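You operate a simulated robot arm through the tools that you are given. There is no shell and no other tool. Be economical: measure what you need, move in short steps, check, and stop when the job is done.

The job below is to be done with a simulated two-armed robot. You get a single attempt, and the scene is never put back.

TASK
Put the sign block marked "Filled" from the red field of the sorting table on the lower shelf of the sorting table and the sign block that says "Faulty" on the middle of the desk. Pick up the black brush with one hand, pass it to the other hand and put it on the middle of the desk. Open the bottom drawer, put the round tin in the inside of the bottom drawer and shut the drawer again. Push the yellow bar shut. Any order will do. Set down upright: sign block.

Only the result counts: the job must be done as asked and must still hold three seconds after the hand-in. Knocking over, shifting, dropping, spilling or breaking anything else fails it.

THE ROBOT
Two 7-joint arms with fingered hands on one trunk, on a base that drives. Base frame: it is fixed to the floor where the robot stands at the start and does not move with it; the origin is under the middle of the robot, x ahead of it, y to its left, z up; the surface under the hand at the start is at about z = 0.82. Lengths are in m, angles in rad, forces in N, time in s.
The left shoulder is at the start at [0.051, 0.152, 1.147], the right one opposite. With the tool pointing down near the work surface each hand reaches from about 0.42 to 0.8 m from the robot's upright axis, wherever it stands, measured 20 degrees to its own side. Places, roughly: black brush (3x3x17 cm) [-1.3, -0.3, 1]; bottom drawer [-3.2, -3.1, 0.4]; inside of the bottom drawer [-3.3, -3.1, 0.3]; lower shelf of the sorting table [0.7, 0.2, 0.3]; middle of the desk (40x20 cm) [0.68, 2.32, 0.84]; round tin (9x9x3 cm) [-1.3, -0.4, 0.9]; sign block [0.5, 0, 0.75]; yellow bar [0.6, -3.3, 1]. Payload 3.8 kg a hand.
The tool frame of a hand sits at the grasp point between the pads (the TCP): z along the fingers, y along the line on which they close. The tips reach 0.03 m beyond it. Largest opening 0.104 m; the body of the gripper starts 0.035 m behind the TCP. The gripper is a hand of 5 fingers: y runs from the thumb to the fingers, the wrist lies at [-0.015, -0.104, -0.178] in the tool frame, and closing takes about 1.5 s.
Orientation is that of the tool frame in the base frame, as a unit quaternion [w, x, y, z]. With the fingers straight down and the wrist toward the robot, the tool's x, y and z point along [0, 1, 0], [1, 0, 0] and [0, 0, -1] of the base frame.

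THE INTERFACE
- The arms move only by the tool nudge_tool. It takes "left_steps", "right_steps" or both (then of equal length, played together; a hand with none holds still); each is a list of rows, each an object (a shift or turn left out is 0, a gripper value left out holds the last) with "travel": the shift along the tool's x, y, z in units of 50 mm (1.0 is 50 mm), a list of three; "delta_rot": the turn, a rotation vector about the tool's x, y, z in units of 6 degrees (1.0 is 6 degrees), a list of three. In form: [{"travel": [dx, dy, dz], "delta_rot": [ax, ay, az]}, ...]. A call has 1 to 12 rows; each row shifts and turns the commanded pose from where the row before left it, along the tool's axes as they then stand. "left_gripper" and "right_gripper" are, for a hand that has rows, the gripper command, from -1 (fully open) to 1 (shut), values between in proportion, set as the call begins (left out, the last holds). A call with a number of a shift or a turn outside -1 to 1 is refused whole. Each row takes 0.2 s and may step no farther than 0.05 m and 0.15 rad from the row before; otherwise, or with a gripper value out of range, the whole call is refused. Where a pose cannot be reached the arm comes as near as it can. A force on the tool above 40 N (or 10 N above the force at the start of the call, whichever is more), or a blocked arm, ends the call early, and 0.2 s more pass. Each finger travels about 0.072 m/s and halts on what it meets, pressing with about 23 N; the grip force reading is that of the motor and also rises with nothing between the fingers. The clock runs only during rows and for 0.2 s after the last one: add rows that do not move to give the fingers time. The reply holds the time, the measured pose of the TCP, the force on the tool along the base axes, the opening and the grip force, in the units named above and with some noise, with the torque about the TCP (base axes, N m) and any sound that the robot's microphone picked up.
- Cameras (640 x 400 px; columns grow to the right, rows downward): "scene" is now at [0.1498, 0.0039, 1.2888]; the picture's right is [0.03, -1.00, -0.00], its down [-0.65, -0.02, -0.76] and it looks along [0.76, 0.02, -0.65] (base axes); focal length 263 px, centre (320, 200). "left" rides on the left gripper at [-0.08, -0.078, -0.141] in its tool frame; the picture's right is [-0.78, -0.30, 0.56], its down [0.53, -0.78, 0.33] and it looks along [0.33, 0.56, 0.76] (tool axes); focal length 247 px, centre (320, 200). "right" rides on the right gripper at [0.08, -0.078, -0.141] in its tool frame; the picture's right is [-0.78, 0.30, -0.56], its down [-0.53, -0.78, 0.33] and it looks along [-0.33, 0.56, 0.76] (tool axes); focal length 247 px, centre (320, 200). There is no depth. A picture from a camera that has moved, and an enlarged one, comes with that camera's place and axes in the base frame and with its lens.
- grab_frame(camera): a new picture of that camera. It takes no simulated time.
- raise_lower(by): slides the trunk up (or, below 0, down) by that many m; the arms and the scene camera ride with it, the base frame stays. It gives what a move gives, with no picture.
- base_move(legs): drives the robot by 1 to 6 legs, each [ahead, left, turn to the left] in m, m and rad, along the robot's own axes; the way and the turn of a leg run together, so that a leg with both is an arc; at most 1.5 m and 3.142 rad a leg. The arms and the cameras ride along, it lands a little off, and it stops where it bumps. It gives what a move gives.
- set_fingers(index, middle, ring, little, thumb_bend, thumb_turn, hand): sets how far each is bent, from 0 (flat) to 1 (curled in); at 0.3 the hand is open as for a grip, at 0.7 the pads meet at the TCP. One left out holds its place. A second passes; each finger stops where it meets its share of the squeeze, and holds until it gets a number again. A gripper value or a shape takes the hand back. It gives what a move gives, with no picture; readings hold the bend of each and the force on index, middle, ring, little, thumb and palm. thumb_turn goes from beside the hand (0) to across from the fingers (1), as for a grip.
- set_grasp(shape, hand): the hand has 5 fingers and takes this shape, open, in about a second: jaw (thumb against the fingers, like two jaws); tri (thumb and two fingers); tip (a fingertip pinch); poke (one finger out to press); point (the index stretched); flat (the hand flat); cup (the hand cupped); fist (a fist). The gripper value then closes the fingers along that shape, each until it touches; the sizes above hold for jaw. It gives what a move gives, with no picture.
- aim_head(pan, tilt): turns the head with the scene camera to pan (to the left, within 1.396 rad either way) and tilt (down, from -0.506 to 1.204), counted from straight ahead of the robot. It gives what a move gives.
- zoom(camera, box): a new picture of the part [left, top, right, bottom] of that camera's present view, enlarged. It takes no simulated time.
- close_job(): hands the job in; it is judged then, once.

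Go step by step. Nothing tells you exact positions but the pictures and the camera data: compare them with the known pose of the tool, close in by small moves and look again before you grip or let go. The budget is 186 turns and 174 pictures, counting those below and the enlarged ones. Unless the task says otherwise, let go and move clear before handing in.

The tools are called after "Emit:" by a JSON object that holds its "name" and its "arguments". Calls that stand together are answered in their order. nudge_tool: Moves the arms, as the interface text tells. Its arguments: {"type":"object","properties":{"left_steps":{"type":"array","items":{"type":"object","properties":{"travel":{"type":"array","items":{"type":"number"}},"delta_rot":{"type":"array","items":{"type":"number"}}}}},"left_gripper":{"type":"number"},"right_steps":{"type":"array","items":{"type":"object","properties":{"travel":{"type":"array","items":{"type":"number"}},"delta_rot":{"type":"array","items":{"type":"number"}}}}},"right_gripper":{"type":"number"}},"required":[]} The other tools are called the same way: raise_lower (by) slides the trunk up or down; set_grasp (shape, hand) gives the hand a shape; set_fingers (index, middle, ring, little, thumb_bend, thumb_turn, hand) moves the fingers one by one; base_move (legs) drives the base; aim_head (pan, tilt) turns the head that bears the scene camera; grab_frame (camera) takes a picture; zoom (camera, box) takes an enlarged picture of a part of a camera's view; close_job () hands the job in.

At the start:

```text
clock: 0.0
left_position: [0.5743, 0.2053, 1.0497]
left_ee_rot: [0.0, 0.707, 0.707, 0.0]
left_force: [-0.2, -0.4, -0.3]
left_wrist_torque: [0.0, 0.0, -0.02]
left_opening: 0.1039
left_finger_force: 0.0
left_shape: jaw
left_bend: [0.3, 0.3, 0.3, 0.3, 0.3, 0.98]
left_finger forces: [0.1, 0.0, 0.0, 0.0, 0.0, 0.0]
right_position: [0.49, -0.2718, 1.0391]
right_ee_rot: [0.0, 0.707, 0.708, 0.001]
right_force: [0.3, -0.2, -0.5]
right_wrist_torque: [-0.03, -0.02, -0.01]
right_opening: 0.1037
right_finger_force: 0.0
right_shape: jaw
right_bend: [0.3, 0.3, 0.3, 0.3, 0.3, 0.98]
right_finger forces: [0.0, 0.1, 0.1, 0.1, 0.0, 0.0]
trunk travel left (down, up): [-0.225, 0.231]
robot x, y, heading: [0.0001, 0.0006, 0.005]
head pan, tilt: [0.03, 0.567]
```

scene: 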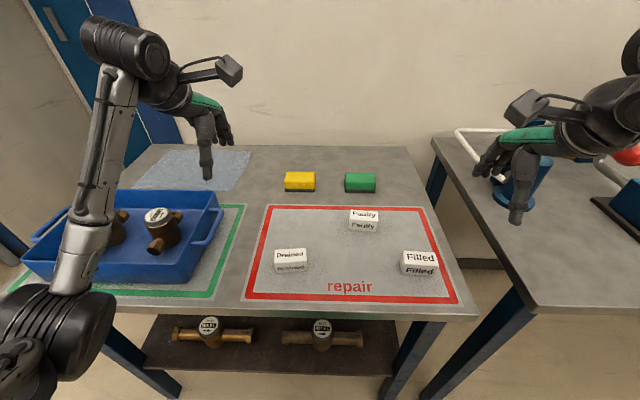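
right: 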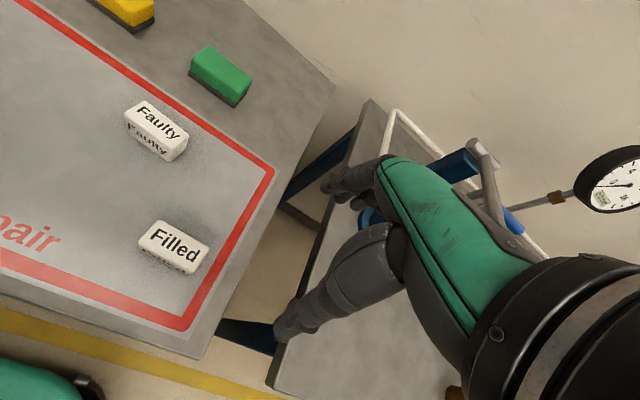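
left: 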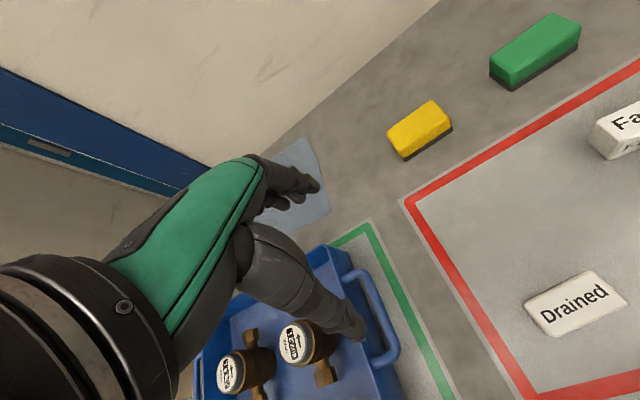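

I see the Filled block near (0.48, -0.19) and the Faulty block near (0.60, -0.085), both on the table top at z≈0.82. I'll look closer at the blocks and then at the shelf.

Emit:
{"name": "zoom", "arguments": {"camera": "scene", "box": [240, 190, 480, 340]}}

Emit:
{"name": "zoom", "arguments": {"camera": "right", "box": [80, 80, 280, 300]}}

Emit:
{"name": "aim_head", "arguments": {"pan": 0.0, "tilt": 1.0}}

Emit:
{"name": "grab_frame", "arguments": {"camera": "scene"}}

```text
2.67 times, centred on (360, 265) of scene
camera zoom: at [0.1498, 0.0039, 1.2888], right [0.03, -1.0, 0.0], down [-0.65, -0.02, -0.76], along [0.76, 0.02, -0.65], focal length 701 px, centre (213, 27)
```

zoom: 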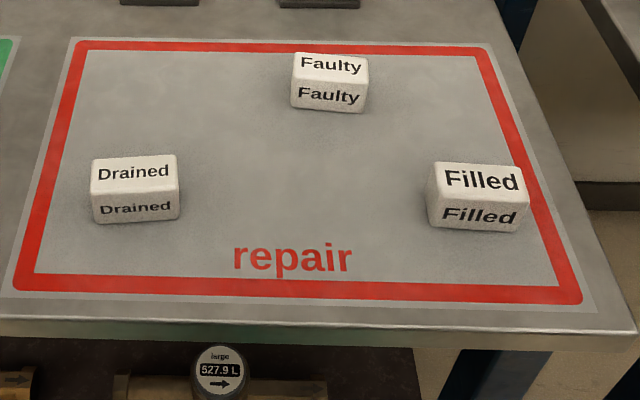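

```text
1.82 times, centred on (180, 190) of right
camera zoom: at [0.4141, -0.1917, 1.1796], right [0.3, -0.78, 0.56], down [-0.78, -0.53, -0.33], along [0.56, -0.33, -0.76], focal length 449 px, centre (574, 218)
```

zoom: 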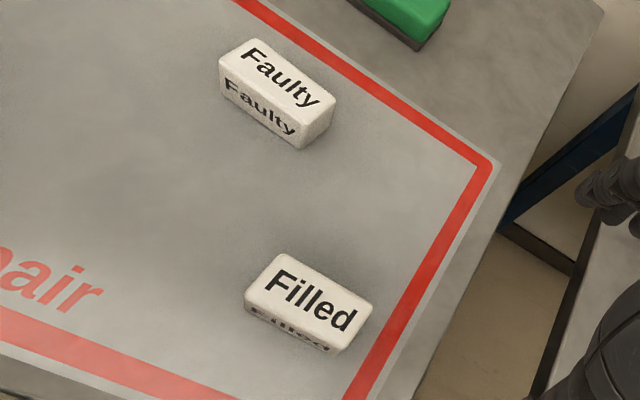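

```text
clock: 0.9
left_position: [0.5737, 0.2058, 1.0498]
left_ee_rot: [0.0, 0.707, 0.707, -0.001]
left_force: [-0.5, 0.4, -0.6]
left_wrist_torque: [-0.03, 0.02, -0.01]
left_opening: 0.1038
left_finger_force: 0.0
left_shape: jaw
left_bend: [0.3, 0.3, 0.3, 0.3, 0.3, 0.98]
left_finger forces: [0.0, 0.1, 0.1, 0.1, 0.0, 0.0]
right_position: [0.49, -0.2718, 1.0377]
right_ee_rot: [0.0, 0.707, 0.707, 0.001]
right_force: [0.6, 0.9, 0.1]
right_wrist_torque: [-0.01, 0.01, -0.02]
right_opening: 0.1036
right_finger_force: 0.0
right_shape: jaw
right_bend: [0.3, 0.3, 0.3, 0.3, 0.3, 0.98]
right_finger forces: [0.0, 0.1, 0.0, 0.1, 0.0, 0.0]
trunk travel left (down, up): [-0.225, 0.231]
robot x, y, heading: [-0.0007, -0.003, -0.001]
head pan, tilt: [0.0, 1.0]
```

```text
168 pictures are left
camera scene: at [0.1254, 0.0013, 1.257], right [0.0, -1.0, 0.0], down [-0.91, 0.0, -0.42], along [0.42, 0.0, -0.91], focal length 263 px, centre (320, 200)
```

scene: 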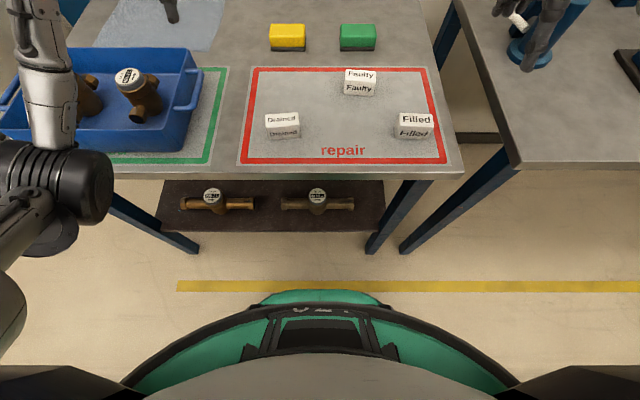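

Filled block is centred about (0.48, -0.184), roughly 7.3 × 3.3 × 4 cm, top near z 0.86. I move the right hand above it and check.

Emit:
{"name": "nudge_tool", "arguments": {"right_steps": [{"travel": [0.88, -0.1, 0]}, {"travel": [0.88, -0.1, 0]}, {"travel": [0, 0, 0.85]}, {"travel": [0, 0, 0.85]}, {"travel": [0, 0, 0.5]}], "right_gripper": -1}}

Emit:
{"name": "grab_frame", "arguments": {"camera": "right"}}

Emit:
{"name": "grab_frame", "arguments": {"camera": "scene"}}

```text
clock: 2.1
left_position: [0.5746, 0.207, 1.0496]
left_ee_rot: [-0.001, 0.707, 0.707, 0.0]
left_force: [0.2, -0.1, -0.6]
left_wrist_torque: [-0.02, -0.04, 0.0]
left_opening: 0.1037
left_finger_force: 0.3
left_shape: jaw
left_bend: [0.3, 0.3, 0.3, 0.3, 0.3, 0.98]
left_finger forces: [0.0, 0.0, 0.0, 0.0, 0.0, 0.0]
right_position: [0.4824, -0.1851, 0.9252]
right_ee_rot: [0.0, 0.707, 0.707, 0.0]
right_force: [0.3, -0.2, 0.3]
right_wrist_torque: [-0.01, 0.01, 0.0]
right_opening: 0.1038
right_finger_force: 0.1
right_shape: jaw
right_bend: [0.3, 0.3, 0.3, 0.3, 0.3, 0.98]
right_finger forces: [0.1, 0.0, 0.1, 0.0, 0.0, 0.0]
trunk travel left (down, up): [-0.225, 0.231]
robot x, y, heading: [-0.004, -0.0002, -0.003]
head pan, tilt: [0.0, 1.0]
```

```text
167 pictures are left
camera right: at [0.4056, -0.1058, 1.067], right [0.3, -0.78, 0.56], down [-0.78, -0.54, -0.33], along [0.56, -0.33, -0.76], focal length 247 px, centre (320, 200)
```

right: 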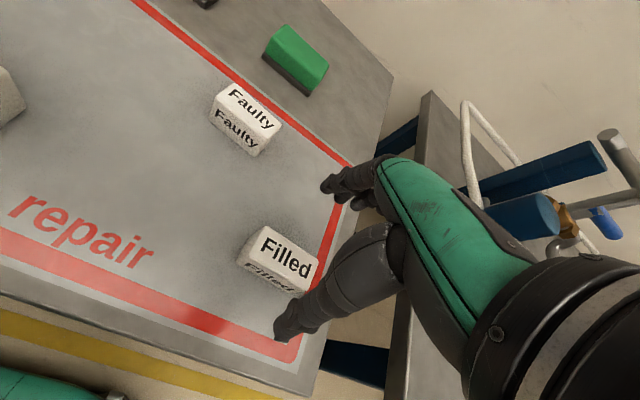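

```text
166 pictures are left
camera scene: at [0.1256, 0.0016, 1.2569], right [0.0, -1.0, 0.0], down [-0.91, 0.0, -0.42], along [0.42, 0.0, -0.91], focal length 263 px, centre (320, 200)
```

scene: 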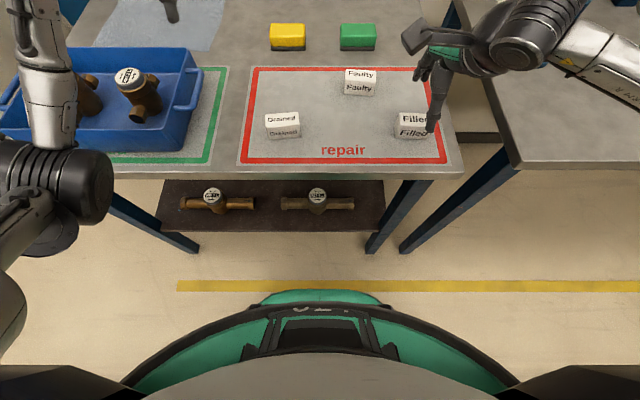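

The right hand is aligned over Filled. I descend and close.

Emit:
{"name": "nudge_tool", "arguments": {"right_steps": [{"travel": [0, -0.05, 0.7]}, {"travel": [0, 0, 0.66]}, {"travel": [0, 0, 0]}], "right_gripper": -1}}

Emit:
{"name": "grab_frame", "arguments": {"camera": "right"}}

```text
clock: 2.9
left_position: [0.5736, 0.2066, 1.05]
left_ee_rot: [0.002, 0.707, 0.707, 0.0]
left_force: [-0.1, -0.2, -0.4]
left_wrist_torque: [0.0, 0.0, -0.02]
left_opening: 0.104
left_finger_force: 0.2
left_shape: jaw
left_bend: [0.3, 0.3, 0.3, 0.3, 0.3, 0.98]
left_finger forces: [0.0, 0.1, 0.0, 0.0, 0.0, 0.0]
right_position: [0.4796, -0.1859, 0.8577]
right_ee_rot: [0.001, 0.707, 0.707, 0.001]
right_force: [0.4, -0.3, 0.4]
right_wrist_torque: [0.01, 0.0, 0.0]
right_opening: 0.1036
right_finger_force: 0.0
right_shape: jaw
right_bend: [0.3, 0.3, 0.3, 0.3, 0.3, 0.98]
right_finger forces: [0.0, 0.0, 0.0, 0.0, 0.0, 0.0]
trunk travel left (down, up): [-0.225, 0.231]
robot x, y, heading: [0.0008, 0.0004, -0.007]
head pan, tilt: [0.0, 1.0]
```

```text
165 pictures are left
camera right: at [0.4028, -0.1059, 0.9991], right [0.3, -0.78, 0.56], down [-0.78, -0.54, -0.33], along [0.56, -0.33, -0.76], focal length 247 px, centre (320, 200)
```

right: 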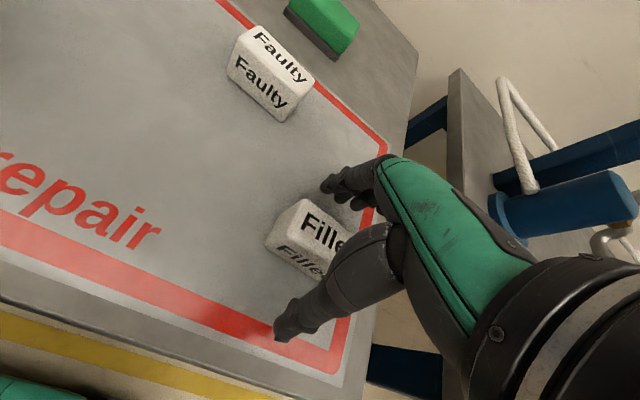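

Block sits between thumb and fingers. Closing the grip.

Emit:
{"name": "nudge_tool", "arguments": {"right_steps": [{}, {}, {}, {}, {}, {}, {}, {}], "right_gripper": 1}}

Emit:
{"name": "nudge_tool", "arguments": {"right_steps": [{"travel": [0, 0, -0.5]}, {"travel": [0, 0, -0.9]}, {"travel": [0, 0, -0.9]}]}}

Emit:
{"name": "grab_frame", "arguments": {"camera": "right"}}

```text
clock: 4.7
left_position: [0.5739, 0.2067, 1.0501]
left_ee_rot: [0.0, 0.707, 0.707, 0.0]
left_force: [-0.8, 0.4, -0.4]
left_wrist_torque: [0.01, 0.0, 0.02]
left_opening: 0.1038
left_finger_force: 0.0
left_shape: jaw
left_bend: [0.3, 0.3, 0.3, 0.3, 0.3, 0.98]
left_finger forces: [0.0, 0.0, 0.0, 0.0, 0.0, 0.0]
right_position: [0.4798, -0.1856, 0.8592]
right_ee_rot: [0.0, 0.707, 0.707, 0.001]
right_force: [-0.5, 0.7, 0.4]
right_wrist_torque: [0.04, 0.0, 0.02]
right_opening: 0.0289
right_finger_force: 22.9
right_shape: jaw
right_bend: [0.74, 0.55, 0.55, 0.57, 0.74, 1.0]
right_finger forces: [11.7, 6.0, 2.7, 0.0, 20.3, 0.1]
trunk travel left (down, up): [-0.225, 0.231]
robot x, y, heading: [-0.0015, 0.0011, -0.0]
head pan, tilt: [0.0, 1.0]
```

```text
clock: 5.5
left_position: [0.5743, 0.2064, 1.05]
left_ee_rot: [0.001, 0.707, 0.707, 0.0]
left_force: [-0.2, -0.8, 0.5]
left_wrist_torque: [0.0, -0.02, -0.01]
left_opening: 0.1038
left_finger_force: 0.1
left_shape: jaw
left_bend: [0.3, 0.3, 0.3, 0.3, 0.3, 0.98]
left_finger forces: [0.0, 0.0, 0.0, 0.1, 0.0, 0.1]
right_position: [0.4756, -0.1817, 0.9785]
right_ee_rot: [0.0, 0.707, 0.707, -0.001]
right_force: [-0.4, -0.4, 0.1]
right_wrist_torque: [-0.01, -0.01, 0.01]
right_opening: 0.0289
right_finger_force: 23.4
right_shape: jaw
right_bend: [0.74, 0.55, 0.55, 0.57, 0.74, 1.0]
right_finger forces: [11.7, 6.0, 2.6, 0.0, 20.4, 0.0]
trunk travel left (down, up): [-0.225, 0.231]
robot x, y, heading: [-0.0017, 0.001, -0.004]
head pan, tilt: [0.0, 1.0]
```

```text
164 pictures are left
camera right: at [0.3992, -0.1013, 1.1181], right [0.3, -0.78, 0.56], down [-0.78, -0.54, -0.33], along [0.56, -0.33, -0.76], focal length 247 px, centre (320, 200)
```

right: 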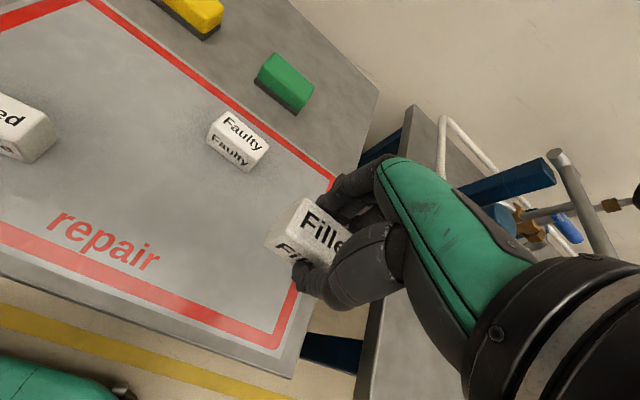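

Filled is held. I raise the left hand out of the way and back away from the table to look at the shelf.

Emit:
{"name": "nudge_tool", "arguments": {"left_steps": [{"travel": [0, -0.5, -0.8]}, {"travel": [0, -0.5, -0.8]}, {"travel": [0, -0.5, -0.8]}, {"travel": [0, -0.5, -0.8]}, {"travel": [0, 0, -0.8]}, {"travel": [0, 0, -0.8]}]}}

Emit:
{"name": "base_move", "arguments": {"legs": [[-0.4, 0, 0]]}}

Emit:
{"name": "grab_frame", "arguments": {"camera": "scene"}}

```text
clock: 6.9
left_position: [0.4725, 0.2043, 1.2902]
left_ee_rot: [0.0, 0.707, 0.707, 0.0]
left_force: [0.6, 0.6, 0.1]
left_wrist_torque: [0.02, 0.01, -0.03]
left_opening: 0.1038
left_finger_force: 0.0
left_shape: jaw
left_bend: [0.3, 0.3, 0.3, 0.3, 0.3, 0.98]
left_finger forces: [0.1, 0.0, 0.0, 0.0, 0.0, 0.0]
right_position: [0.476, -0.1821, 0.977]
right_ee_rot: [0.0, 0.707, 0.707, -0.001]
right_force: [1.0, -0.4, 0.4]
right_wrist_torque: [-0.01, 0.0, -0.03]
right_opening: 0.0288
right_finger_force: 23.1
right_shape: jaw
right_bend: [0.74, 0.55, 0.55, 0.57, 0.74, 1.0]
right_finger forces: [11.7, 6.1, 2.6, 0.1, 20.4, 0.0]
trunk travel left (down, up): [-0.225, 0.231]
robot x, y, heading: [0.0, 0.0015, 0.001]
head pan, tilt: [0.0, 1.0]
```

```text
clock: 9.4
left_position: [0.0711, 0.2045, 1.289]
left_ee_rot: [0.0, 0.708, 0.706, -0.001]
left_force: [-0.1, 0.4, 0.2]
left_wrist_torque: [-0.02, 0.0, -0.02]
left_opening: 0.1039
left_finger_force: 0.2
left_shape: jaw
left_bend: [0.3, 0.3, 0.3, 0.3, 0.3, 0.98]
left_finger forces: [0.1, 0.0, 0.1, 0.0, 0.0, 0.0]
right_position: [0.0704, -0.1828, 0.9761]
right_ee_rot: [-0.001, 0.708, 0.706, -0.002]
right_force: [0.2, -0.9, 0.5]
right_wrist_torque: [-0.01, 0.0, -0.02]
right_opening: 0.0286
right_finger_force: 22.6
right_shape: jaw
right_bend: [0.74, 0.55, 0.55, 0.57, 0.74, 1.0]
right_finger forces: [11.8, 6.0, 2.6, 0.0, 20.4, 0.0]
trunk travel left (down, up): [-0.225, 0.231]
robot x, y, heading: [-0.4037, 0.0024, -0.008]
head pan, tilt: [0.0, 1.0]
```

```text
163 pictures are left
camera scene: at [-0.2783, 0.0016, 1.2568], right [0.0, -1.0, 0.0], down [-0.91, 0.0, -0.42], along [0.42, 0.0, -0.91], focal length 263 px, centre (320, 200)
```

scene: 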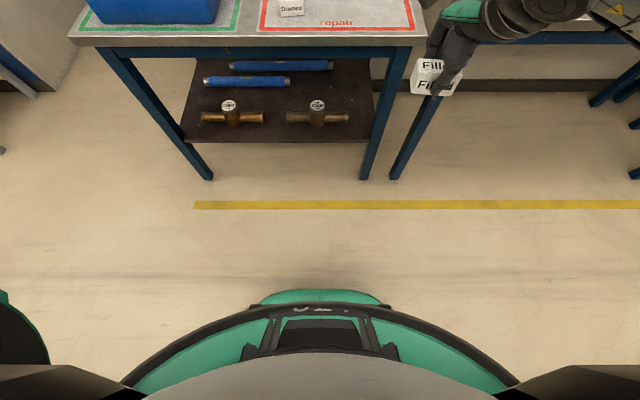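

Emit:
{"name": "zoom", "arguments": {"camera": "scene", "box": [170, 50, 430, 190]}}

Emit:
{"name": "zoom", "arguments": {"camera": "right", "box": [220, 150, 440, 330]}}

```text
2.46 times, centred on (300, 120) of scene
camera zoom: at [-0.2783, 0.0016, 1.2568], right [0.0, -1.0, 0.0], down [-0.91, 0.0, -0.42], along [0.42, 0.0, -0.91], focal length 648 px, centre (369, 397)
```

zoom: 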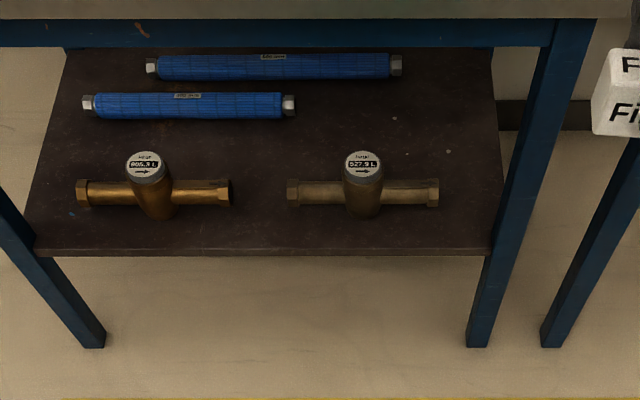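

```text
2.22 times, centred on (330, 240) of right
camera zoom: at [-0.0046, -0.1024, 1.1175], right [0.29, -0.78, 0.56], down [-0.78, -0.53, -0.33], along [0.55, -0.34, -0.76], focal length 549 px, centre (298, 111)
```

zoom: 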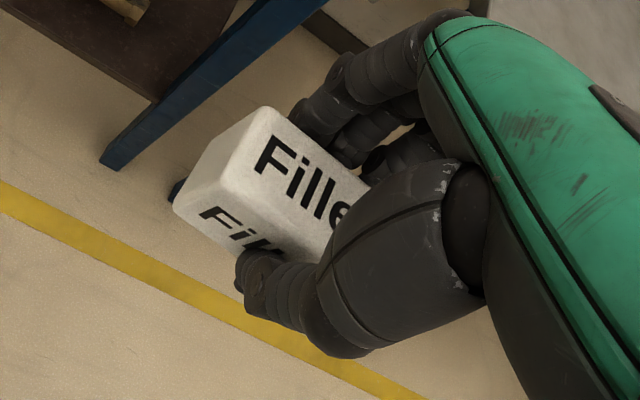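

The shelf top is at z≈0.305 with its front edge at x≈0.44, and there is a free gap between the valves at y≈0.2. I lower the trunk and arm here in the clear, then drive in.

Emit:
{"name": "raise_lower", "arguments": {"by": -0.22}}

Emit:
{"name": "nudge_tool", "arguments": {"right_steps": [{"travel": [0, 0, 0.9]}, {"travel": [0, 0, 0.9]}, {"travel": [0, 0, 0.9]}, {"travel": [0, 0, 0.9]}, {"travel": [0, 0, 0.9]}, {"travel": [0, 0, 0.9]}, {"travel": [0, 0, 0.9]}]}}

Emit:
{"name": "base_move", "arguments": {"legs": [[0, 0.385, 0]]}}

Emit:
{"name": "grab_frame", "arguments": {"camera": "scene"}}

Emit:
{"name": "grab_frame", "arguments": {"camera": "right"}}

```text
clock: 11.7
left_position: [0.0693, 0.2044, 1.0703]
left_ee_rot: [0.0, 0.708, 0.706, 0.0]
left_force: [0.6, 0.5, 0.1]
left_wrist_torque: [-0.04, -0.02, 0.02]
left_opening: 0.104
left_finger_force: 0.0
left_shape: jaw
left_bend: [0.3, 0.3, 0.3, 0.3, 0.3, 0.98]
left_finger forces: [0.0, 0.0, 0.1, 0.0, 0.0, 0.0]
right_position: [0.0798, -0.1829, 0.7085]
right_ee_rot: [-0.036, 0.707, 0.706, -0.035]
right_force: [0.3, 0.0, 0.8]
right_wrist_torque: [0.01, 0.0, 0.02]
right_opening: 0.0287
right_finger_force: 23.0
right_shape: jaw
right_bend: [0.74, 0.55, 0.55, 0.57, 0.74, 1.0]
right_finger forces: [11.7, 5.9, 2.6, 0.0, 20.3, 0.0]
trunk travel left (down, up): [-0.005, 0.451]
robot x, y, heading: [-0.4017, -0.0005, -0.005]
head pan, tilt: [0.0, 1.0]
```

```text
clock: 13.3
left_position: [0.0701, 0.2039, 1.07]
left_ee_rot: [-0.001, 0.708, 0.706, 0.0]
left_force: [-0.1, -0.3, -0.2]
left_wrist_torque: [-0.05, 0.05, 0.0]
left_opening: 0.1037
left_finger_force: 0.0
left_shape: jaw
left_bend: [0.3, 0.3, 0.3, 0.3, 0.3, 0.98]
left_finger forces: [0.1, 0.0, 0.1, 0.1, 0.0, 0.1]
right_position: [0.0561, -0.1715, 0.4698]
right_ee_rot: [-0.039, 0.705, 0.708, -0.032]
right_force: [-0.5, -0.6, -1.4]
right_wrist_torque: [0.02, -0.04, -0.02]
right_opening: 0.0287
right_finger_force: 23.3
right_shape: jaw
right_bend: [0.74, 0.56, 0.56, 0.57, 0.75, 1.0]
right_finger forces: [11.8, 6.0, 2.7, 0.0, 20.5, 0.1]
right hand out of reach, approached as far as the arm can: row 6, 7
trunk travel left (down, up): [-0.005, 0.451]
robot x, y, heading: [-0.4064, -0.0005, -0.005]
head pan, tilt: [0.0, 1.0]
```

```text
clock: 15.8
left_position: [0.0777, 0.5799, 1.0697]
left_ee_rot: [0.0, 0.714, 0.7, -0.001]
left_force: [-0.5, -0.1, -0.3]
left_wrist_torque: [-0.01, 0.01, -0.01]
left_opening: 0.1037
left_finger_force: 0.1
left_shape: jaw
left_bend: [0.3, 0.3, 0.3, 0.3, 0.3, 0.98]
left_finger forces: [0.0, 0.0, 0.0, 0.0, 0.0, 0.0]
right_position: [0.0583, 0.2057, 0.4719]
right_ee_rot: [-0.039, 0.709, 0.703, -0.033]
right_force: [-0.3, 0.9, -0.9]
right_wrist_torque: [0.0, 0.01, 0.01]
right_opening: 0.0285
right_finger_force: 22.7
right_shape: jaw
right_bend: [0.74, 0.56, 0.56, 0.57, 0.75, 1.0]
right_finger forces: [11.9, 6.0, 2.7, 0.0, 20.4, 0.0]
trunk travel left (down, up): [-0.005, 0.451]
robot x, y, heading: [-0.4003, 0.3854, -0.016]
head pan, tilt: [0.0, 1.0]
```

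```text
160 pictures are left
camera scene: at [-0.1383, 0.3809, 0.9494], right [-0.02, -1.0, 0.0], down [-1.0, 0.02, -0.04], along [0.04, 0.0, -1.0], focal length 263 px, centre (320, 200)
```

scene: 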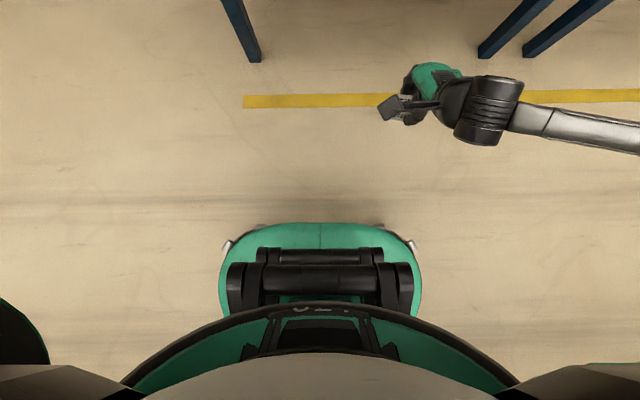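

```text
159 pictures are left
camera right: at [-0.0026, 0.2849, 0.6194], right [0.34, -0.78, 0.52], down [-0.81, -0.52, -0.26], along [0.47, -0.33, -0.82], focal length 247 px, centre (320, 200)
```

right: 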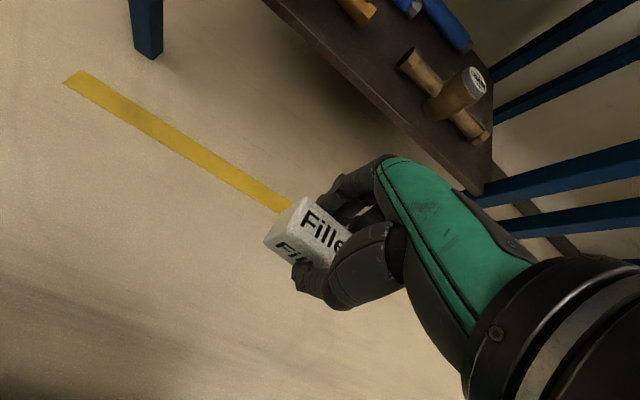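

Lowering the trunk leans the torso forward, so the right arm is cramped and slightly tilted. I move the hand farther forward in free air and retry lowering.

Emit:
{"name": "nudge_tool", "arguments": {"right_steps": [{"travel": [-0.3, 0.8, 0]}, {"travel": [-0.3, 0.8, 0]}, {"travel": [-0.3, 0.8, 0]}, {"travel": [0, 0.8, 0]}]}}

Emit:
{"name": "grab_frame", "arguments": {"camera": "scene"}}

```text
clock: 16.8
left_position: [0.0783, 0.579, 1.0696]
left_ee_rot: [-0.001, 0.714, 0.7, -0.001]
left_force: [0.4, 0.1, -0.1]
left_wrist_torque: [0.01, 0.03, 0.0]
left_opening: 0.104
left_finger_force: 0.0
left_shape: jaw
left_bend: [0.3, 0.3, 0.3, 0.3, 0.3, 0.98]
left_finger forces: [0.0, 0.0, 0.1, 0.0, 0.0, 0.0]
right_position: [0.2147, 0.1598, 0.4528]
right_ee_rot: [-0.039, 0.709, 0.703, -0.033]
right_force: [0.2, -1.0, -1.7]
right_wrist_torque: [-0.01, -0.03, 0.0]
right_opening: 0.0287
right_finger_force: 22.4
right_shape: jaw
right_bend: [0.74, 0.56, 0.56, 0.57, 0.75, 1.0]
right_finger forces: [11.9, 6.0, 2.5, 0.0, 20.5, 0.1]
trunk travel left (down, up): [-0.005, 0.451]
robot x, y, heading: [-0.3983, 0.3826, -0.016]
head pan, tilt: [0.0, 1.0]
```

```text
158 pictures are left
camera scene: at [-0.1377, 0.3805, 0.9492], right [-0.02, -1.0, 0.0], down [-1.0, 0.02, -0.04], along [0.04, 0.0, -1.0], focal length 263 px, centre (320, 200)
```

scene: 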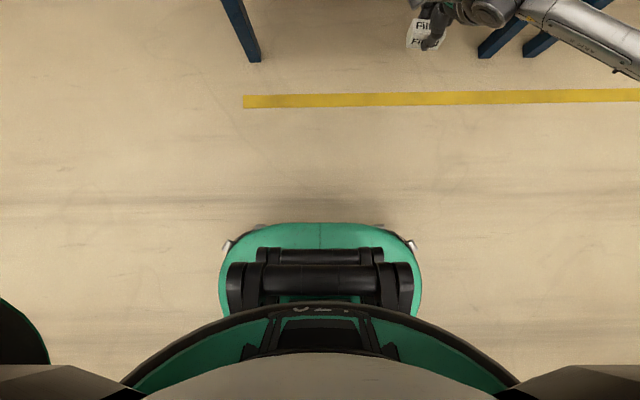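

Reached without limit here. I undo the 5.8° tilt and lower further.

Emit:
{"name": "nudge_tool", "arguments": {"right_steps": [{"delta_rot": [-0.97, 0, 0]}, {"travel": [0, 0, 0.9]}, {"travel": [0, 0, 0.8]}, {}]}}

Emit:
{"name": "grab_frame", "arguments": {"camera": "right"}}

```text
clock: 17.8
left_position: [0.0781, 0.5808, 1.0706]
left_ee_rot: [0.001, 0.714, 0.7, 0.001]
left_force: [0.0, 0.0, 0.9]
left_wrist_torque: [-0.04, 0.02, 0.0]
left_opening: 0.1037
left_finger_force: 0.1
left_shape: jaw
left_bend: [0.3, 0.3, 0.3, 0.3, 0.3, 0.98]
left_finger forces: [0.1, 0.1, 0.0, 0.0, 0.0, 0.0]
right_position: [0.2139, 0.1594, 0.3701]
right_ee_rot: [-0.004, 0.71, 0.704, 0.003]
right_force: [-0.7, 0.2, -0.7]
right_wrist_torque: [0.0, 0.04, -0.01]
right_opening: 0.0287
right_finger_force: 23.0
right_shape: jaw
right_bend: [0.74, 0.56, 0.56, 0.57, 0.75, 1.0]
right_finger forces: [11.7, 5.9, 2.6, 0.0, 20.2, 0.0]
trunk travel left (down, up): [-0.005, 0.451]
robot x, y, heading: [-0.3966, 0.3832, -0.023]
head pan, tilt: [0.0, 1.0]
```

```text
157 pictures are left
camera right: at [0.1393, 0.2378, 0.5114], right [0.29, -0.78, 0.55], down [-0.78, -0.52, -0.34], along [0.55, -0.33, -0.76], focal length 247 px, centre (320, 200)
```

right: 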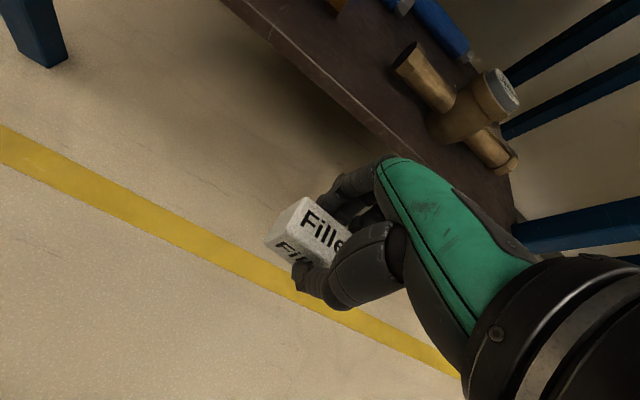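

Emit:
{"name": "base_move", "arguments": {"legs": [[0, 0.04, 0.02], [0.2, 0, 0]]}}

Emit:
{"name": "grab_frame", "arguments": {"camera": "right"}}

Emit:
{"name": "aim_head", "arguments": {"pan": -0.25, "tilt": 0.45}}

Emit:
{"name": "grab_frame", "arguments": {"camera": "scene"}}

```text
clock: 19.8
left_position: [0.2706, 0.6305, 1.0691]
left_ee_rot: [0.0, 0.706, 0.708, 0.001]
left_force: [-0.3, 0.9, -0.4]
left_wrist_torque: [-0.03, 0.02, 0.01]
left_opening: 0.1037
left_finger_force: 0.1
left_shape: jaw
left_bend: [0.3, 0.3, 0.3, 0.3, 0.3, 0.98]
left_finger forces: [0.0, 0.0, 0.1, 0.0, 0.0, 0.0]
right_position: [0.4154, 0.2117, 0.3706]
right_ee_rot: [-0.005, 0.703, 0.711, 0.002]
right_force: [-18.8, 0.7, 6.2]
right_wrist_torque: [0.05, 0.7, 0.02]
right_opening: 0.0294
right_finger_force: 22.8
right_shape: jaw
right_bend: [0.75, 0.59, 0.61, 0.57, 0.72, 1.0]
right_finger forces: [8.1, 1.8, 1.5, 0.0, 29.4, 0.0]
trunk travel left (down, up): [-0.005, 0.451]
robot x, y, heading: [-0.2003, 0.4272, 0.004]
head pan, tilt: [0.0, 1.0]
```

```text
156 pictures are left
camera right: at [0.3385, 0.2891, 0.5113], right [0.31, -0.78, 0.55], down [-0.77, -0.54, -0.34], along [0.56, -0.32, -0.77], focal length 247 px, centre (320, 200)
```

right: 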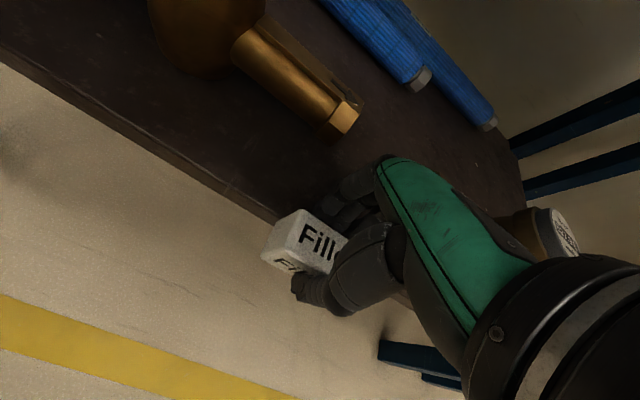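

```text
clock: 20.8
left_position: [0.2706, 0.6291, 1.0698]
left_ee_rot: [0.0, 0.707, 0.707, 0.0]
left_force: [-0.5, -0.6, 0.0]
left_wrist_torque: [0.03, 0.02, 0.02]
left_opening: 0.1036
left_finger_force: 0.0
left_shape: jaw
left_bend: [0.3, 0.3, 0.3, 0.3, 0.3, 0.98]
left_finger forces: [0.0, 0.0, 0.0, 0.0, 0.0, 0.1]
right_position: [0.4149, 0.2121, 0.3694]
right_ee_rot: [-0.005, 0.703, 0.711, 0.003]
right_force: [-15.2, 0.4, 8.3]
right_wrist_torque: [0.06, 0.47, 0.01]
right_opening: 0.0294
right_finger_force: 22.7
right_shape: jaw
right_bend: [0.75, 0.59, 0.6, 0.57, 0.72, 1.0]
right_finger forces: [13.0, 2.7, 2.1, 0.0, 26.9, 0.1]
trunk travel left (down, up): [-0.005, 0.451]
robot x, y, heading: [-0.2001, 0.425, -0.003]
head pan, tilt: [-0.25, 0.45]
```

```text
155 pictures are left
camera scene: at [0.0977, 0.4031, 0.9795], right [-0.21, -0.97, 0.12], down [-0.82, 0.11, -0.57], along [0.54, -0.22, -0.81], focal length 263 px, centre (320, 200)
```

scene: 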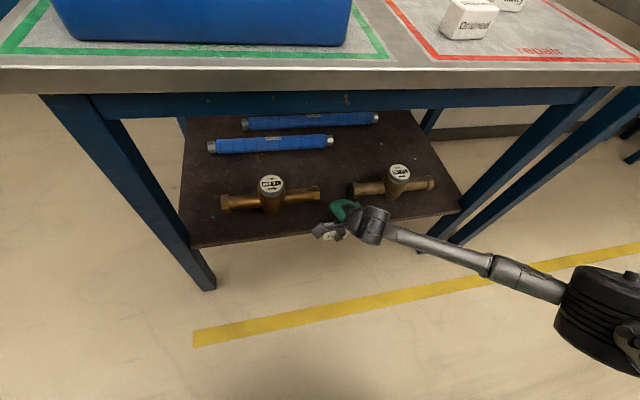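

The fingers or block touched the shelf's front edge, so the shelf is a bit higher than I estimated. I back off, raise the hand 4 cm and check the grip.

Emit:
{"name": "base_move", "arguments": {"legs": [[-0.04, 0, 0]]}}

Emit:
{"name": "nudge_tool", "arguments": {"right_steps": [{"travel": [0, 0, -0.5]}, {"travel": [0, 0, -0.4]}]}}

Emit:
{"name": "zoom", "arguments": {"camera": "right", "box": [180, 120, 440, 330]}}

Emit:
{"name": "zoom", "arguments": {"camera": "scene", "box": [180, 130, 480, 290]}}

```text
clock: 21.7
left_position: [0.2308, 0.6282, 1.0704]
left_ee_rot: [0.0, 0.707, 0.708, 0.0]
left_force: [0.1, -0.2, 0.5]
left_wrist_torque: [0.01, -0.05, 0.03]
left_opening: 0.1037
left_finger_force: 0.0
left_shape: jaw
left_bend: [0.3, 0.3, 0.3, 0.3, 0.3, 0.98]
left_finger forces: [0.0, 0.0, 0.0, 0.1, 0.1, 0.0]
right_position: [0.3749, 0.2108, 0.3696]
right_ee_rot: [-0.005, 0.704, 0.711, 0.003]
right_force: [0.6, -0.1, -0.6]
right_wrist_torque: [0.01, 0.0, 0.0]
right_opening: 0.0289
right_finger_force: 23.5
right_shape: jaw
right_bend: [0.74, 0.56, 0.58, 0.57, 0.74, 1.0]
right_finger forces: [11.5, 6.3, 3.2, 0.0, 21.0, 0.0]
trunk travel left (down, up): [-0.005, 0.451]
robot x, y, heading: [-0.2424, 0.4238, -0.0]
head pan, tilt: [-0.25, 0.45]
```

```text
clock: 22.3
left_position: [0.2311, 0.6284, 1.0697]
left_ee_rot: [0.001, 0.707, 0.707, 0.0]
left_force: [-0.3, 0.6, -0.1]
left_wrist_torque: [0.02, 0.01, 0.04]
left_opening: 0.1037
left_finger_force: 0.0
left_shape: jaw
left_bend: [0.3, 0.3, 0.3, 0.3, 0.3, 0.98]
left_finger forces: [0.0, 0.0, 0.1, 0.0, 0.0, 0.1]
right_position: [0.3747, 0.2118, 0.4149]
right_ee_rot: [-0.006, 0.704, 0.71, 0.002]
right_force: [0.2, -0.6, -1.2]
right_wrist_torque: [0.02, 0.01, 0.02]
right_opening: 0.0287
right_finger_force: 22.7
right_shape: jaw
right_bend: [0.74, 0.56, 0.58, 0.57, 0.74, 1.0]
right_finger forces: [11.5, 6.4, 3.1, 0.0, 21.0, 0.0]
trunk travel left (down, up): [-0.005, 0.451]
robot x, y, heading: [-0.2445, 0.4261, -0.0]
head pan, tilt: [-0.25, 0.45]
```

```text
1.90 times, centred on (310, 225) of right
camera zoom: at [0.2986, 0.2886, 0.5564], right [0.31, -0.78, 0.55], down [-0.77, -0.54, -0.33], along [0.56, -0.32, -0.77], focal length 470 px, centre (339, 152)
```

zoom: 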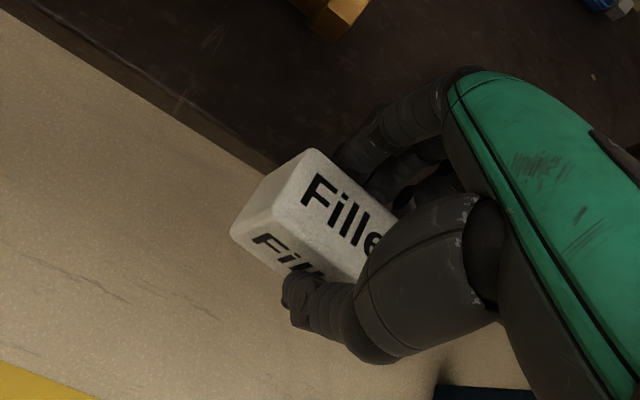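

```text
2.13 times, centred on (330, 210) of scene
camera zoom: at [0.0591, 0.4026, 0.9793], right [-0.21, -0.97, 0.12], down [-0.82, 0.11, -0.57], along [0.54, -0.22, -0.81], focal length 561 px, centre (299, 179)
```

zoom: 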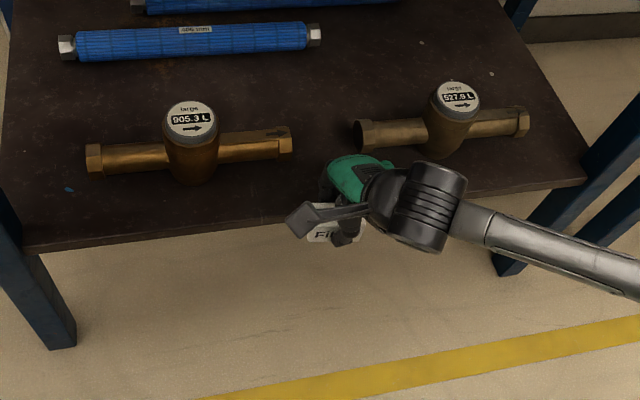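

Grip is intact. I drive forward 11 cm above the shelf.

Emit:
{"name": "base_move", "arguments": {"legs": [[0.11, -0.005, 0]]}}

Emit:
{"name": "grab_frame", "arguments": {"camera": "right"}}

Emit:
{"name": "grab_frame", "arguments": {"camera": "scene"}}

```text
clock: 23.4
left_position: [0.3407, 0.6257, 1.0698]
left_ee_rot: [-0.001, 0.706, 0.708, -0.001]
left_force: [0.4, -0.1, -0.6]
left_wrist_torque: [-0.03, 0.01, 0.0]
left_opening: 0.104
left_finger_force: 0.0
left_shape: jaw
left_bend: [0.3, 0.3, 0.3, 0.3, 0.3, 0.98]
left_finger forces: [0.1, 0.0, 0.1, 0.0, 0.0, 0.0]
right_position: [0.4851, 0.2085, 0.4128]
right_ee_rot: [-0.006, 0.702, 0.712, 0.002]
right_force: [-0.1, 0.7, 0.2]
right_wrist_torque: [-0.01, 0.02, 0.0]
right_opening: 0.0285
right_finger_force: 22.7
right_shape: jaw
right_bend: [0.74, 0.56, 0.58, 0.57, 0.74, 1.0]
right_finger forces: [11.9, 6.2, 3.2, 0.1, 21.3, 0.0]
trunk travel left (down, up): [-0.005, 0.451]
robot x, y, heading: [-0.1309, 0.4196, 0.002]
head pan, tilt: [-0.25, 0.45]
```

```text
152 pictures are left
camera right: at [0.4084, 0.2853, 0.5553], right [0.31, -0.78, 0.55], down [-0.77, -0.54, -0.33], along [0.56, -0.32, -0.77], focal length 247 px, centre (320, 200)
```

right: 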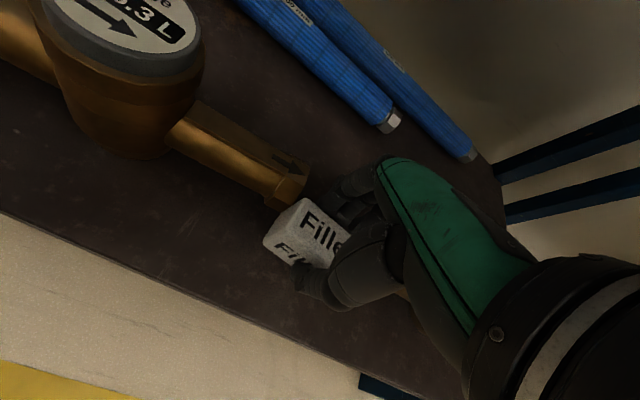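

```text
151 pictures are left
camera scene: at [0.1692, 0.3985, 0.9787], right [-0.21, -0.97, 0.12], down [-0.82, 0.11, -0.56], along [0.53, -0.22, -0.82], focal length 263 px, centre (320, 200)
```

scene: 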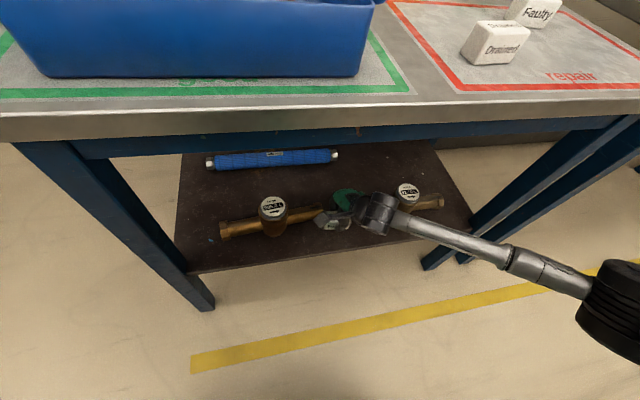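

Emit:
{"name": "nudge_tool", "arguments": {"right_steps": [{"travel": [-0.3, -0.2, 0]}, {"travel": [0, 0, 0.5]}, {}]}}

Emit:
{"name": "nudge_tool", "arguments": {"right_steps": [{"travel": [0, 0, 0.2]}, {}]}}

Emit:
{"name": "nudge_tool", "arguments": {"right_steps": [{"travel": [0, 0, 0.15]}, {}]}}

Emit:
{"name": "grab_frame", "arguments": {"camera": "right"}}

```text
clock: 24.2
left_position: [0.3395, 0.6253, 1.0702]
left_ee_rot: [0.0, 0.706, 0.708, 0.0]
left_force: [-0.1, -0.2, -0.2]
left_wrist_torque: [0.0, -0.02, -0.01]
left_opening: 0.1037
left_finger_force: 0.0
left_shape: jaw
left_bend: [0.3, 0.3, 0.3, 0.3, 0.3, 0.98]
left_finger forces: [0.0, 0.0, 0.0, 0.0, 0.0, 0.0]
right_position: [0.4748, 0.1932, 0.3897]
right_ee_rot: [-0.005, 0.702, 0.712, 0.002]
right_force: [0.0, 0.2, -1.3]
right_wrist_torque: [0.01, 0.02, 0.02]
right_opening: 0.0285
right_finger_force: 23.1
right_shape: jaw
right_bend: [0.74, 0.56, 0.58, 0.57, 0.74, 1.0]
right_finger forces: [12.1, 6.1, 3.1, 0.1, 21.2, 0.1]
trunk travel left (down, up): [-0.005, 0.451]
robot x, y, heading: [-0.1309, 0.4205, 0.006]
head pan, tilt: [-0.25, 0.45]
```

```text
clock: 24.9
left_position: [0.3404, 0.6255, 1.0692]
left_ee_rot: [-0.001, 0.706, 0.708, 0.0]
left_force: [1.0, -0.3, -0.9]
left_wrist_torque: [-0.01, 0.01, -0.01]
left_opening: 0.1039
left_finger_force: 0.1
left_shape: jaw
left_bend: [0.3, 0.3, 0.3, 0.3, 0.3, 0.98]
left_finger forces: [0.1, 0.0, 0.1, 0.1, 0.0, 0.0]
right_position: [0.4746, 0.1933, 0.3791]
right_ee_rot: [-0.005, 0.702, 0.712, 0.002]
right_force: [-0.1, 1.0, -0.1]
right_wrist_torque: [-0.1, -0.02, 0.03]
right_opening: 0.0286
right_finger_force: 22.7
right_shape: jaw
right_bend: [0.74, 0.56, 0.58, 0.58, 0.74, 1.0]
right_finger forces: [12.0, 6.1, 3.1, 1.7, 21.1, 0.0]
trunk travel left (down, up): [-0.005, 0.451]
robot x, y, heading: [-0.1327, 0.4186, 0.004]
head pan, tilt: [-0.25, 0.45]
```

```text
clock: 25.4
left_position: [0.3368, 0.6262, 1.0716]
left_ee_rot: [0.003, 0.706, 0.708, 0.0]
left_force: [0.4, -0.5, 0.0]
left_wrist_torque: [-0.01, 0.0, -0.01]
left_opening: 0.1036
left_finger_force: 0.0
left_shape: jaw
left_bend: [0.3, 0.3, 0.3, 0.3, 0.3, 0.98]
left_finger forces: [0.0, 0.1, 0.1, 0.1, 0.1, 0.0]
right_position: [0.4739, 0.1935, 0.3775]
right_ee_rot: [-0.001, 0.702, 0.712, 0.005]
right_force: [-2.7, 1.5, 25.4]
right_wrist_torque: [-0.18, 0.09, 0.09]
right_opening: 0.0301
right_finger_force: 23.2
right_shape: jaw
right_bend: [0.74, 0.56, 0.58, 0.58, 0.74, 1.0]
right_finger forces: [12.9, 6.8, 3.5, 1.7, 26.3, 0.0]
trunk travel left (down, up): [-0.005, 0.451]
robot x, y, heading: [-0.1351, 0.4209, -0.0]
head pan, tilt: [-0.25, 0.45]
```

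```text
150 pictures are left
camera right: at [0.3972, 0.2713, 0.5178], right [0.3, -0.78, 0.55], down [-0.77, -0.54, -0.34], along [0.56, -0.32, -0.76], focal length 247 px, centre (320, 200)
```

right: 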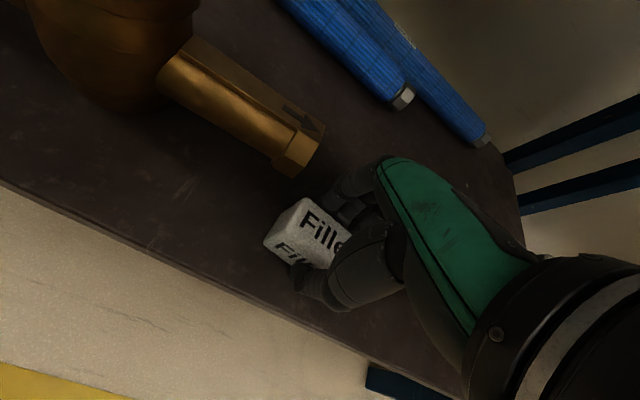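

Contact at TCP z≈0.378 with 25 N upward, so the block stands on the shelf (z≈0.34). I relieve the pressure slightly and open partly.

Emit:
{"name": "nudge_tool", "arguments": {"right_steps": [{"travel": [0, 0, -0.1]}, {}]}}

Emit:
{"name": "zoom", "arguments": {"camera": "right", "box": [200, 120, 440, 330]}}

Emit:
{"name": "zoom", "arguments": {"camera": "scene", "box": [200, 130, 480, 290]}}

```text
clock: 26.1
left_position: [0.3393, 0.6261, 1.0704]
left_ee_rot: [0.0, 0.706, 0.708, 0.001]
left_force: [-0.2, 0.1, 0.1]
left_wrist_torque: [0.0, 0.03, 0.02]
left_opening: 0.1038
left_finger_force: 0.1
left_shape: jaw
left_bend: [0.3, 0.3, 0.3, 0.3, 0.3, 0.98]
left_finger forces: [0.0, 0.0, 0.1, 0.1, 0.0, 0.1]
right_position: [0.474, 0.1948, 0.3765]
right_ee_rot: [-0.005, 0.702, 0.712, 0.003]
right_force: [4.6, 0.9, 11.2]
right_wrist_torque: [-0.08, -0.17, 0.1]
right_opening: 0.03
right_finger_force: 23.3
right_shape: jaw
right_bend: [0.74, 0.56, 0.57, 0.58, 0.75, 1.0]
right_finger forces: [14.4, 7.7, 3.4, 1.6, 21.3, 0.0]
trunk travel left (down, up): [-0.005, 0.451]
robot x, y, heading: [-0.1329, 0.421, 0.004]
head pan, tilt: [-0.25, 0.45]
```

```text
1.90 times, centred on (320, 225) of right
camera zoom: at [0.397, 0.2713, 0.5191], right [0.31, -0.78, 0.55], down [-0.77, -0.54, -0.34], along [0.56, -0.32, -0.77], focal length 470 px, centre (320, 152)
```

zoom: 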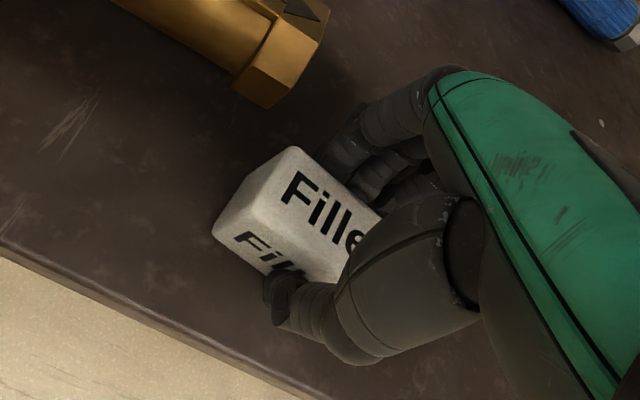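

```text
2.29 times, centred on (340, 210) of scene
camera zoom: at [0.1675, 0.3992, 0.9793], right [-0.21, -0.97, 0.12], down [-0.82, 0.1, -0.57], along [0.54, -0.22, -0.81], focal length 601 px, centre (274, 177)
```

zoom: 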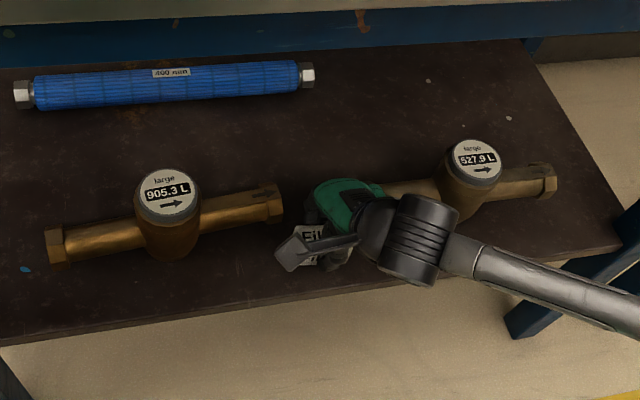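

Block is flat on the shelf. I open just enough to release and check.

Emit:
{"name": "nudge_tool", "arguments": {"right_steps": [{}, {}, {}, {}], "right_gripper": 0.1}}

Emit:
{"name": "zoom", "arguments": {"camera": "right", "box": [200, 120, 440, 330]}}

```text
clock: 27.1
left_position: [0.3398, 0.626, 1.0694]
left_ee_rot: [0.0, 0.706, 0.708, -0.001]
left_force: [0.3, -0.1, -0.3]
left_wrist_torque: [-0.01, 0.03, -0.02]
left_opening: 0.104
left_finger_force: 0.0
left_shape: jaw
left_bend: [0.3, 0.3, 0.3, 0.3, 0.3, 0.98]
left_finger forces: [0.0, 0.0, 0.0, 0.1, 0.0, 0.1]
right_position: [0.4734, 0.1924, 0.3766]
right_ee_rot: [-0.005, 0.703, 0.711, 0.001]
right_force: [-0.3, -0.1, 0.5]
right_wrist_torque: [0.01, 0.0, 0.01]
right_opening: 0.0464
right_finger_force: 0.0
right_shape: jaw
right_bend: [0.74, 0.47, 0.44, 0.42, 0.71, 1.0]
right_finger forces: [0.0, 0.0, 0.1, 0.2, 0.1, 0.1]
trunk travel left (down, up): [-0.005, 0.451]
robot x, y, heading: [-0.135, 0.4171, 0.003]
head pan, tilt: [-0.25, 0.45]
```

```text
1.90 times, centred on (320, 225) of right
camera zoom: at [0.3971, 0.2706, 0.5182], right [0.31, -0.78, 0.55], down [-0.77, -0.54, -0.33], along [0.56, -0.32, -0.77], focal length 470 px, centre (320, 152)
```

zoom: 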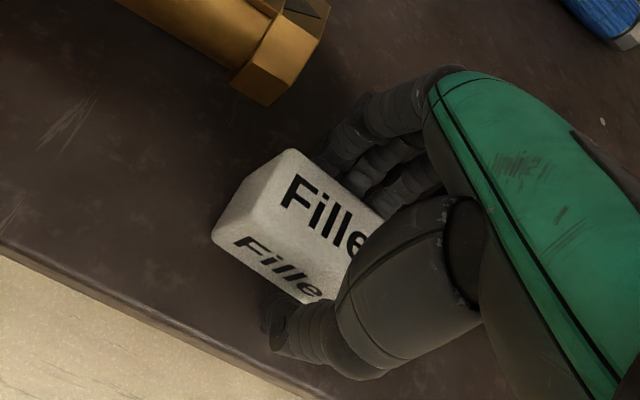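

Released cleanly. I raise the hand straight up and then drive back.

Emit:
{"name": "nudge_tool", "arguments": {"right_steps": [{"travel": [0, 0, -0.3]}, {"travel": [0, 0, -0.5]}, {"travel": [0, 0, -0.6]}, {"travel": [0, 0, -0.4]}]}}

Emit:
{"name": "base_move", "arguments": {"legs": [[-0.3, 0, 0]]}}

Emit:
{"name": "grab_frame", "arguments": {"camera": "scene"}}

```text
clock: 28.1
left_position: [0.3403, 0.6256, 1.0698]
left_ee_rot: [0.0, 0.706, 0.708, 0.0]
left_force: [0.5, -0.8, -0.1]
left_wrist_torque: [0.0, 0.0, 0.02]
left_opening: 0.1037
left_finger_force: 0.1
left_shape: jaw
left_bend: [0.3, 0.3, 0.3, 0.3, 0.3, 0.98]
left_finger forces: [0.1, 0.1, 0.0, 0.0, 0.1, 0.0]
right_position: [0.4732, 0.1924, 0.4661]
right_ee_rot: [-0.005, 0.702, 0.712, 0.001]
right_force: [0.5, 0.9, 0.6]
right_wrist_torque: [0.0, -0.01, 0.02]
right_opening: 0.0463
right_finger_force: 0.0
right_shape: jaw
right_bend: [0.74, 0.47, 0.44, 0.42, 0.71, 1.0]
right_finger forces: [0.0, 0.1, 0.0, 0.1, 0.1, 0.1]
trunk travel left (down, up): [-0.005, 0.451]
robot x, y, heading: [-0.1312, 0.4183, 0.004]
head pan, tilt: [-0.25, 0.45]
```

```text
clock: 30.1
left_position: [0.0426, 0.6263, 1.0696]
left_ee_rot: [0.0, 0.703, 0.711, 0.0]
left_force: [-0.3, 1.0, 0.0]
left_wrist_torque: [0.0, -0.01, 0.04]
left_opening: 0.1035
left_finger_force: 0.1
left_shape: jaw
left_bend: [0.3, 0.3, 0.3, 0.3, 0.3, 0.98]
left_finger forces: [0.0, 0.0, 0.0, 0.0, 0.0, 0.0]
right_position: [0.1798, 0.1944, 0.467]
right_ee_rot: [-0.005, 0.7, 0.714, 0.003]
right_force: [0.3, 1.4, -0.2]
right_wrist_torque: [0.02, 0.03, 0.01]
right_opening: 0.0466
right_finger_force: 0.0
right_shape: jaw
right_bend: [0.74, 0.47, 0.44, 0.42, 0.71, 1.0]
right_finger forces: [0.1, 0.1, 0.1, 0.1, 0.0, 0.1]
trunk travel left (down, up): [-0.005, 0.451]
robot x, y, heading: [-0.4252, 0.4151, 0.011]
head pan, tilt: [-0.25, 0.45]
```

```text
146 pictures are left
camera scene: at [-0.1277, 0.3989, 0.9793], right [-0.2, -0.97, 0.12], down [-0.82, 0.1, -0.57], along [0.54, -0.22, -0.81], focal length 263 px, centre (320, 200)
```

scene: 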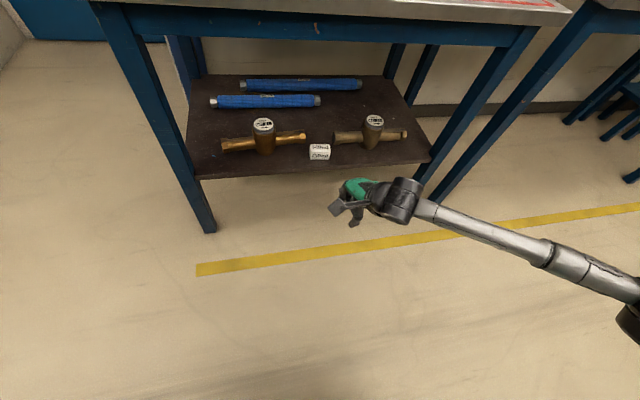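

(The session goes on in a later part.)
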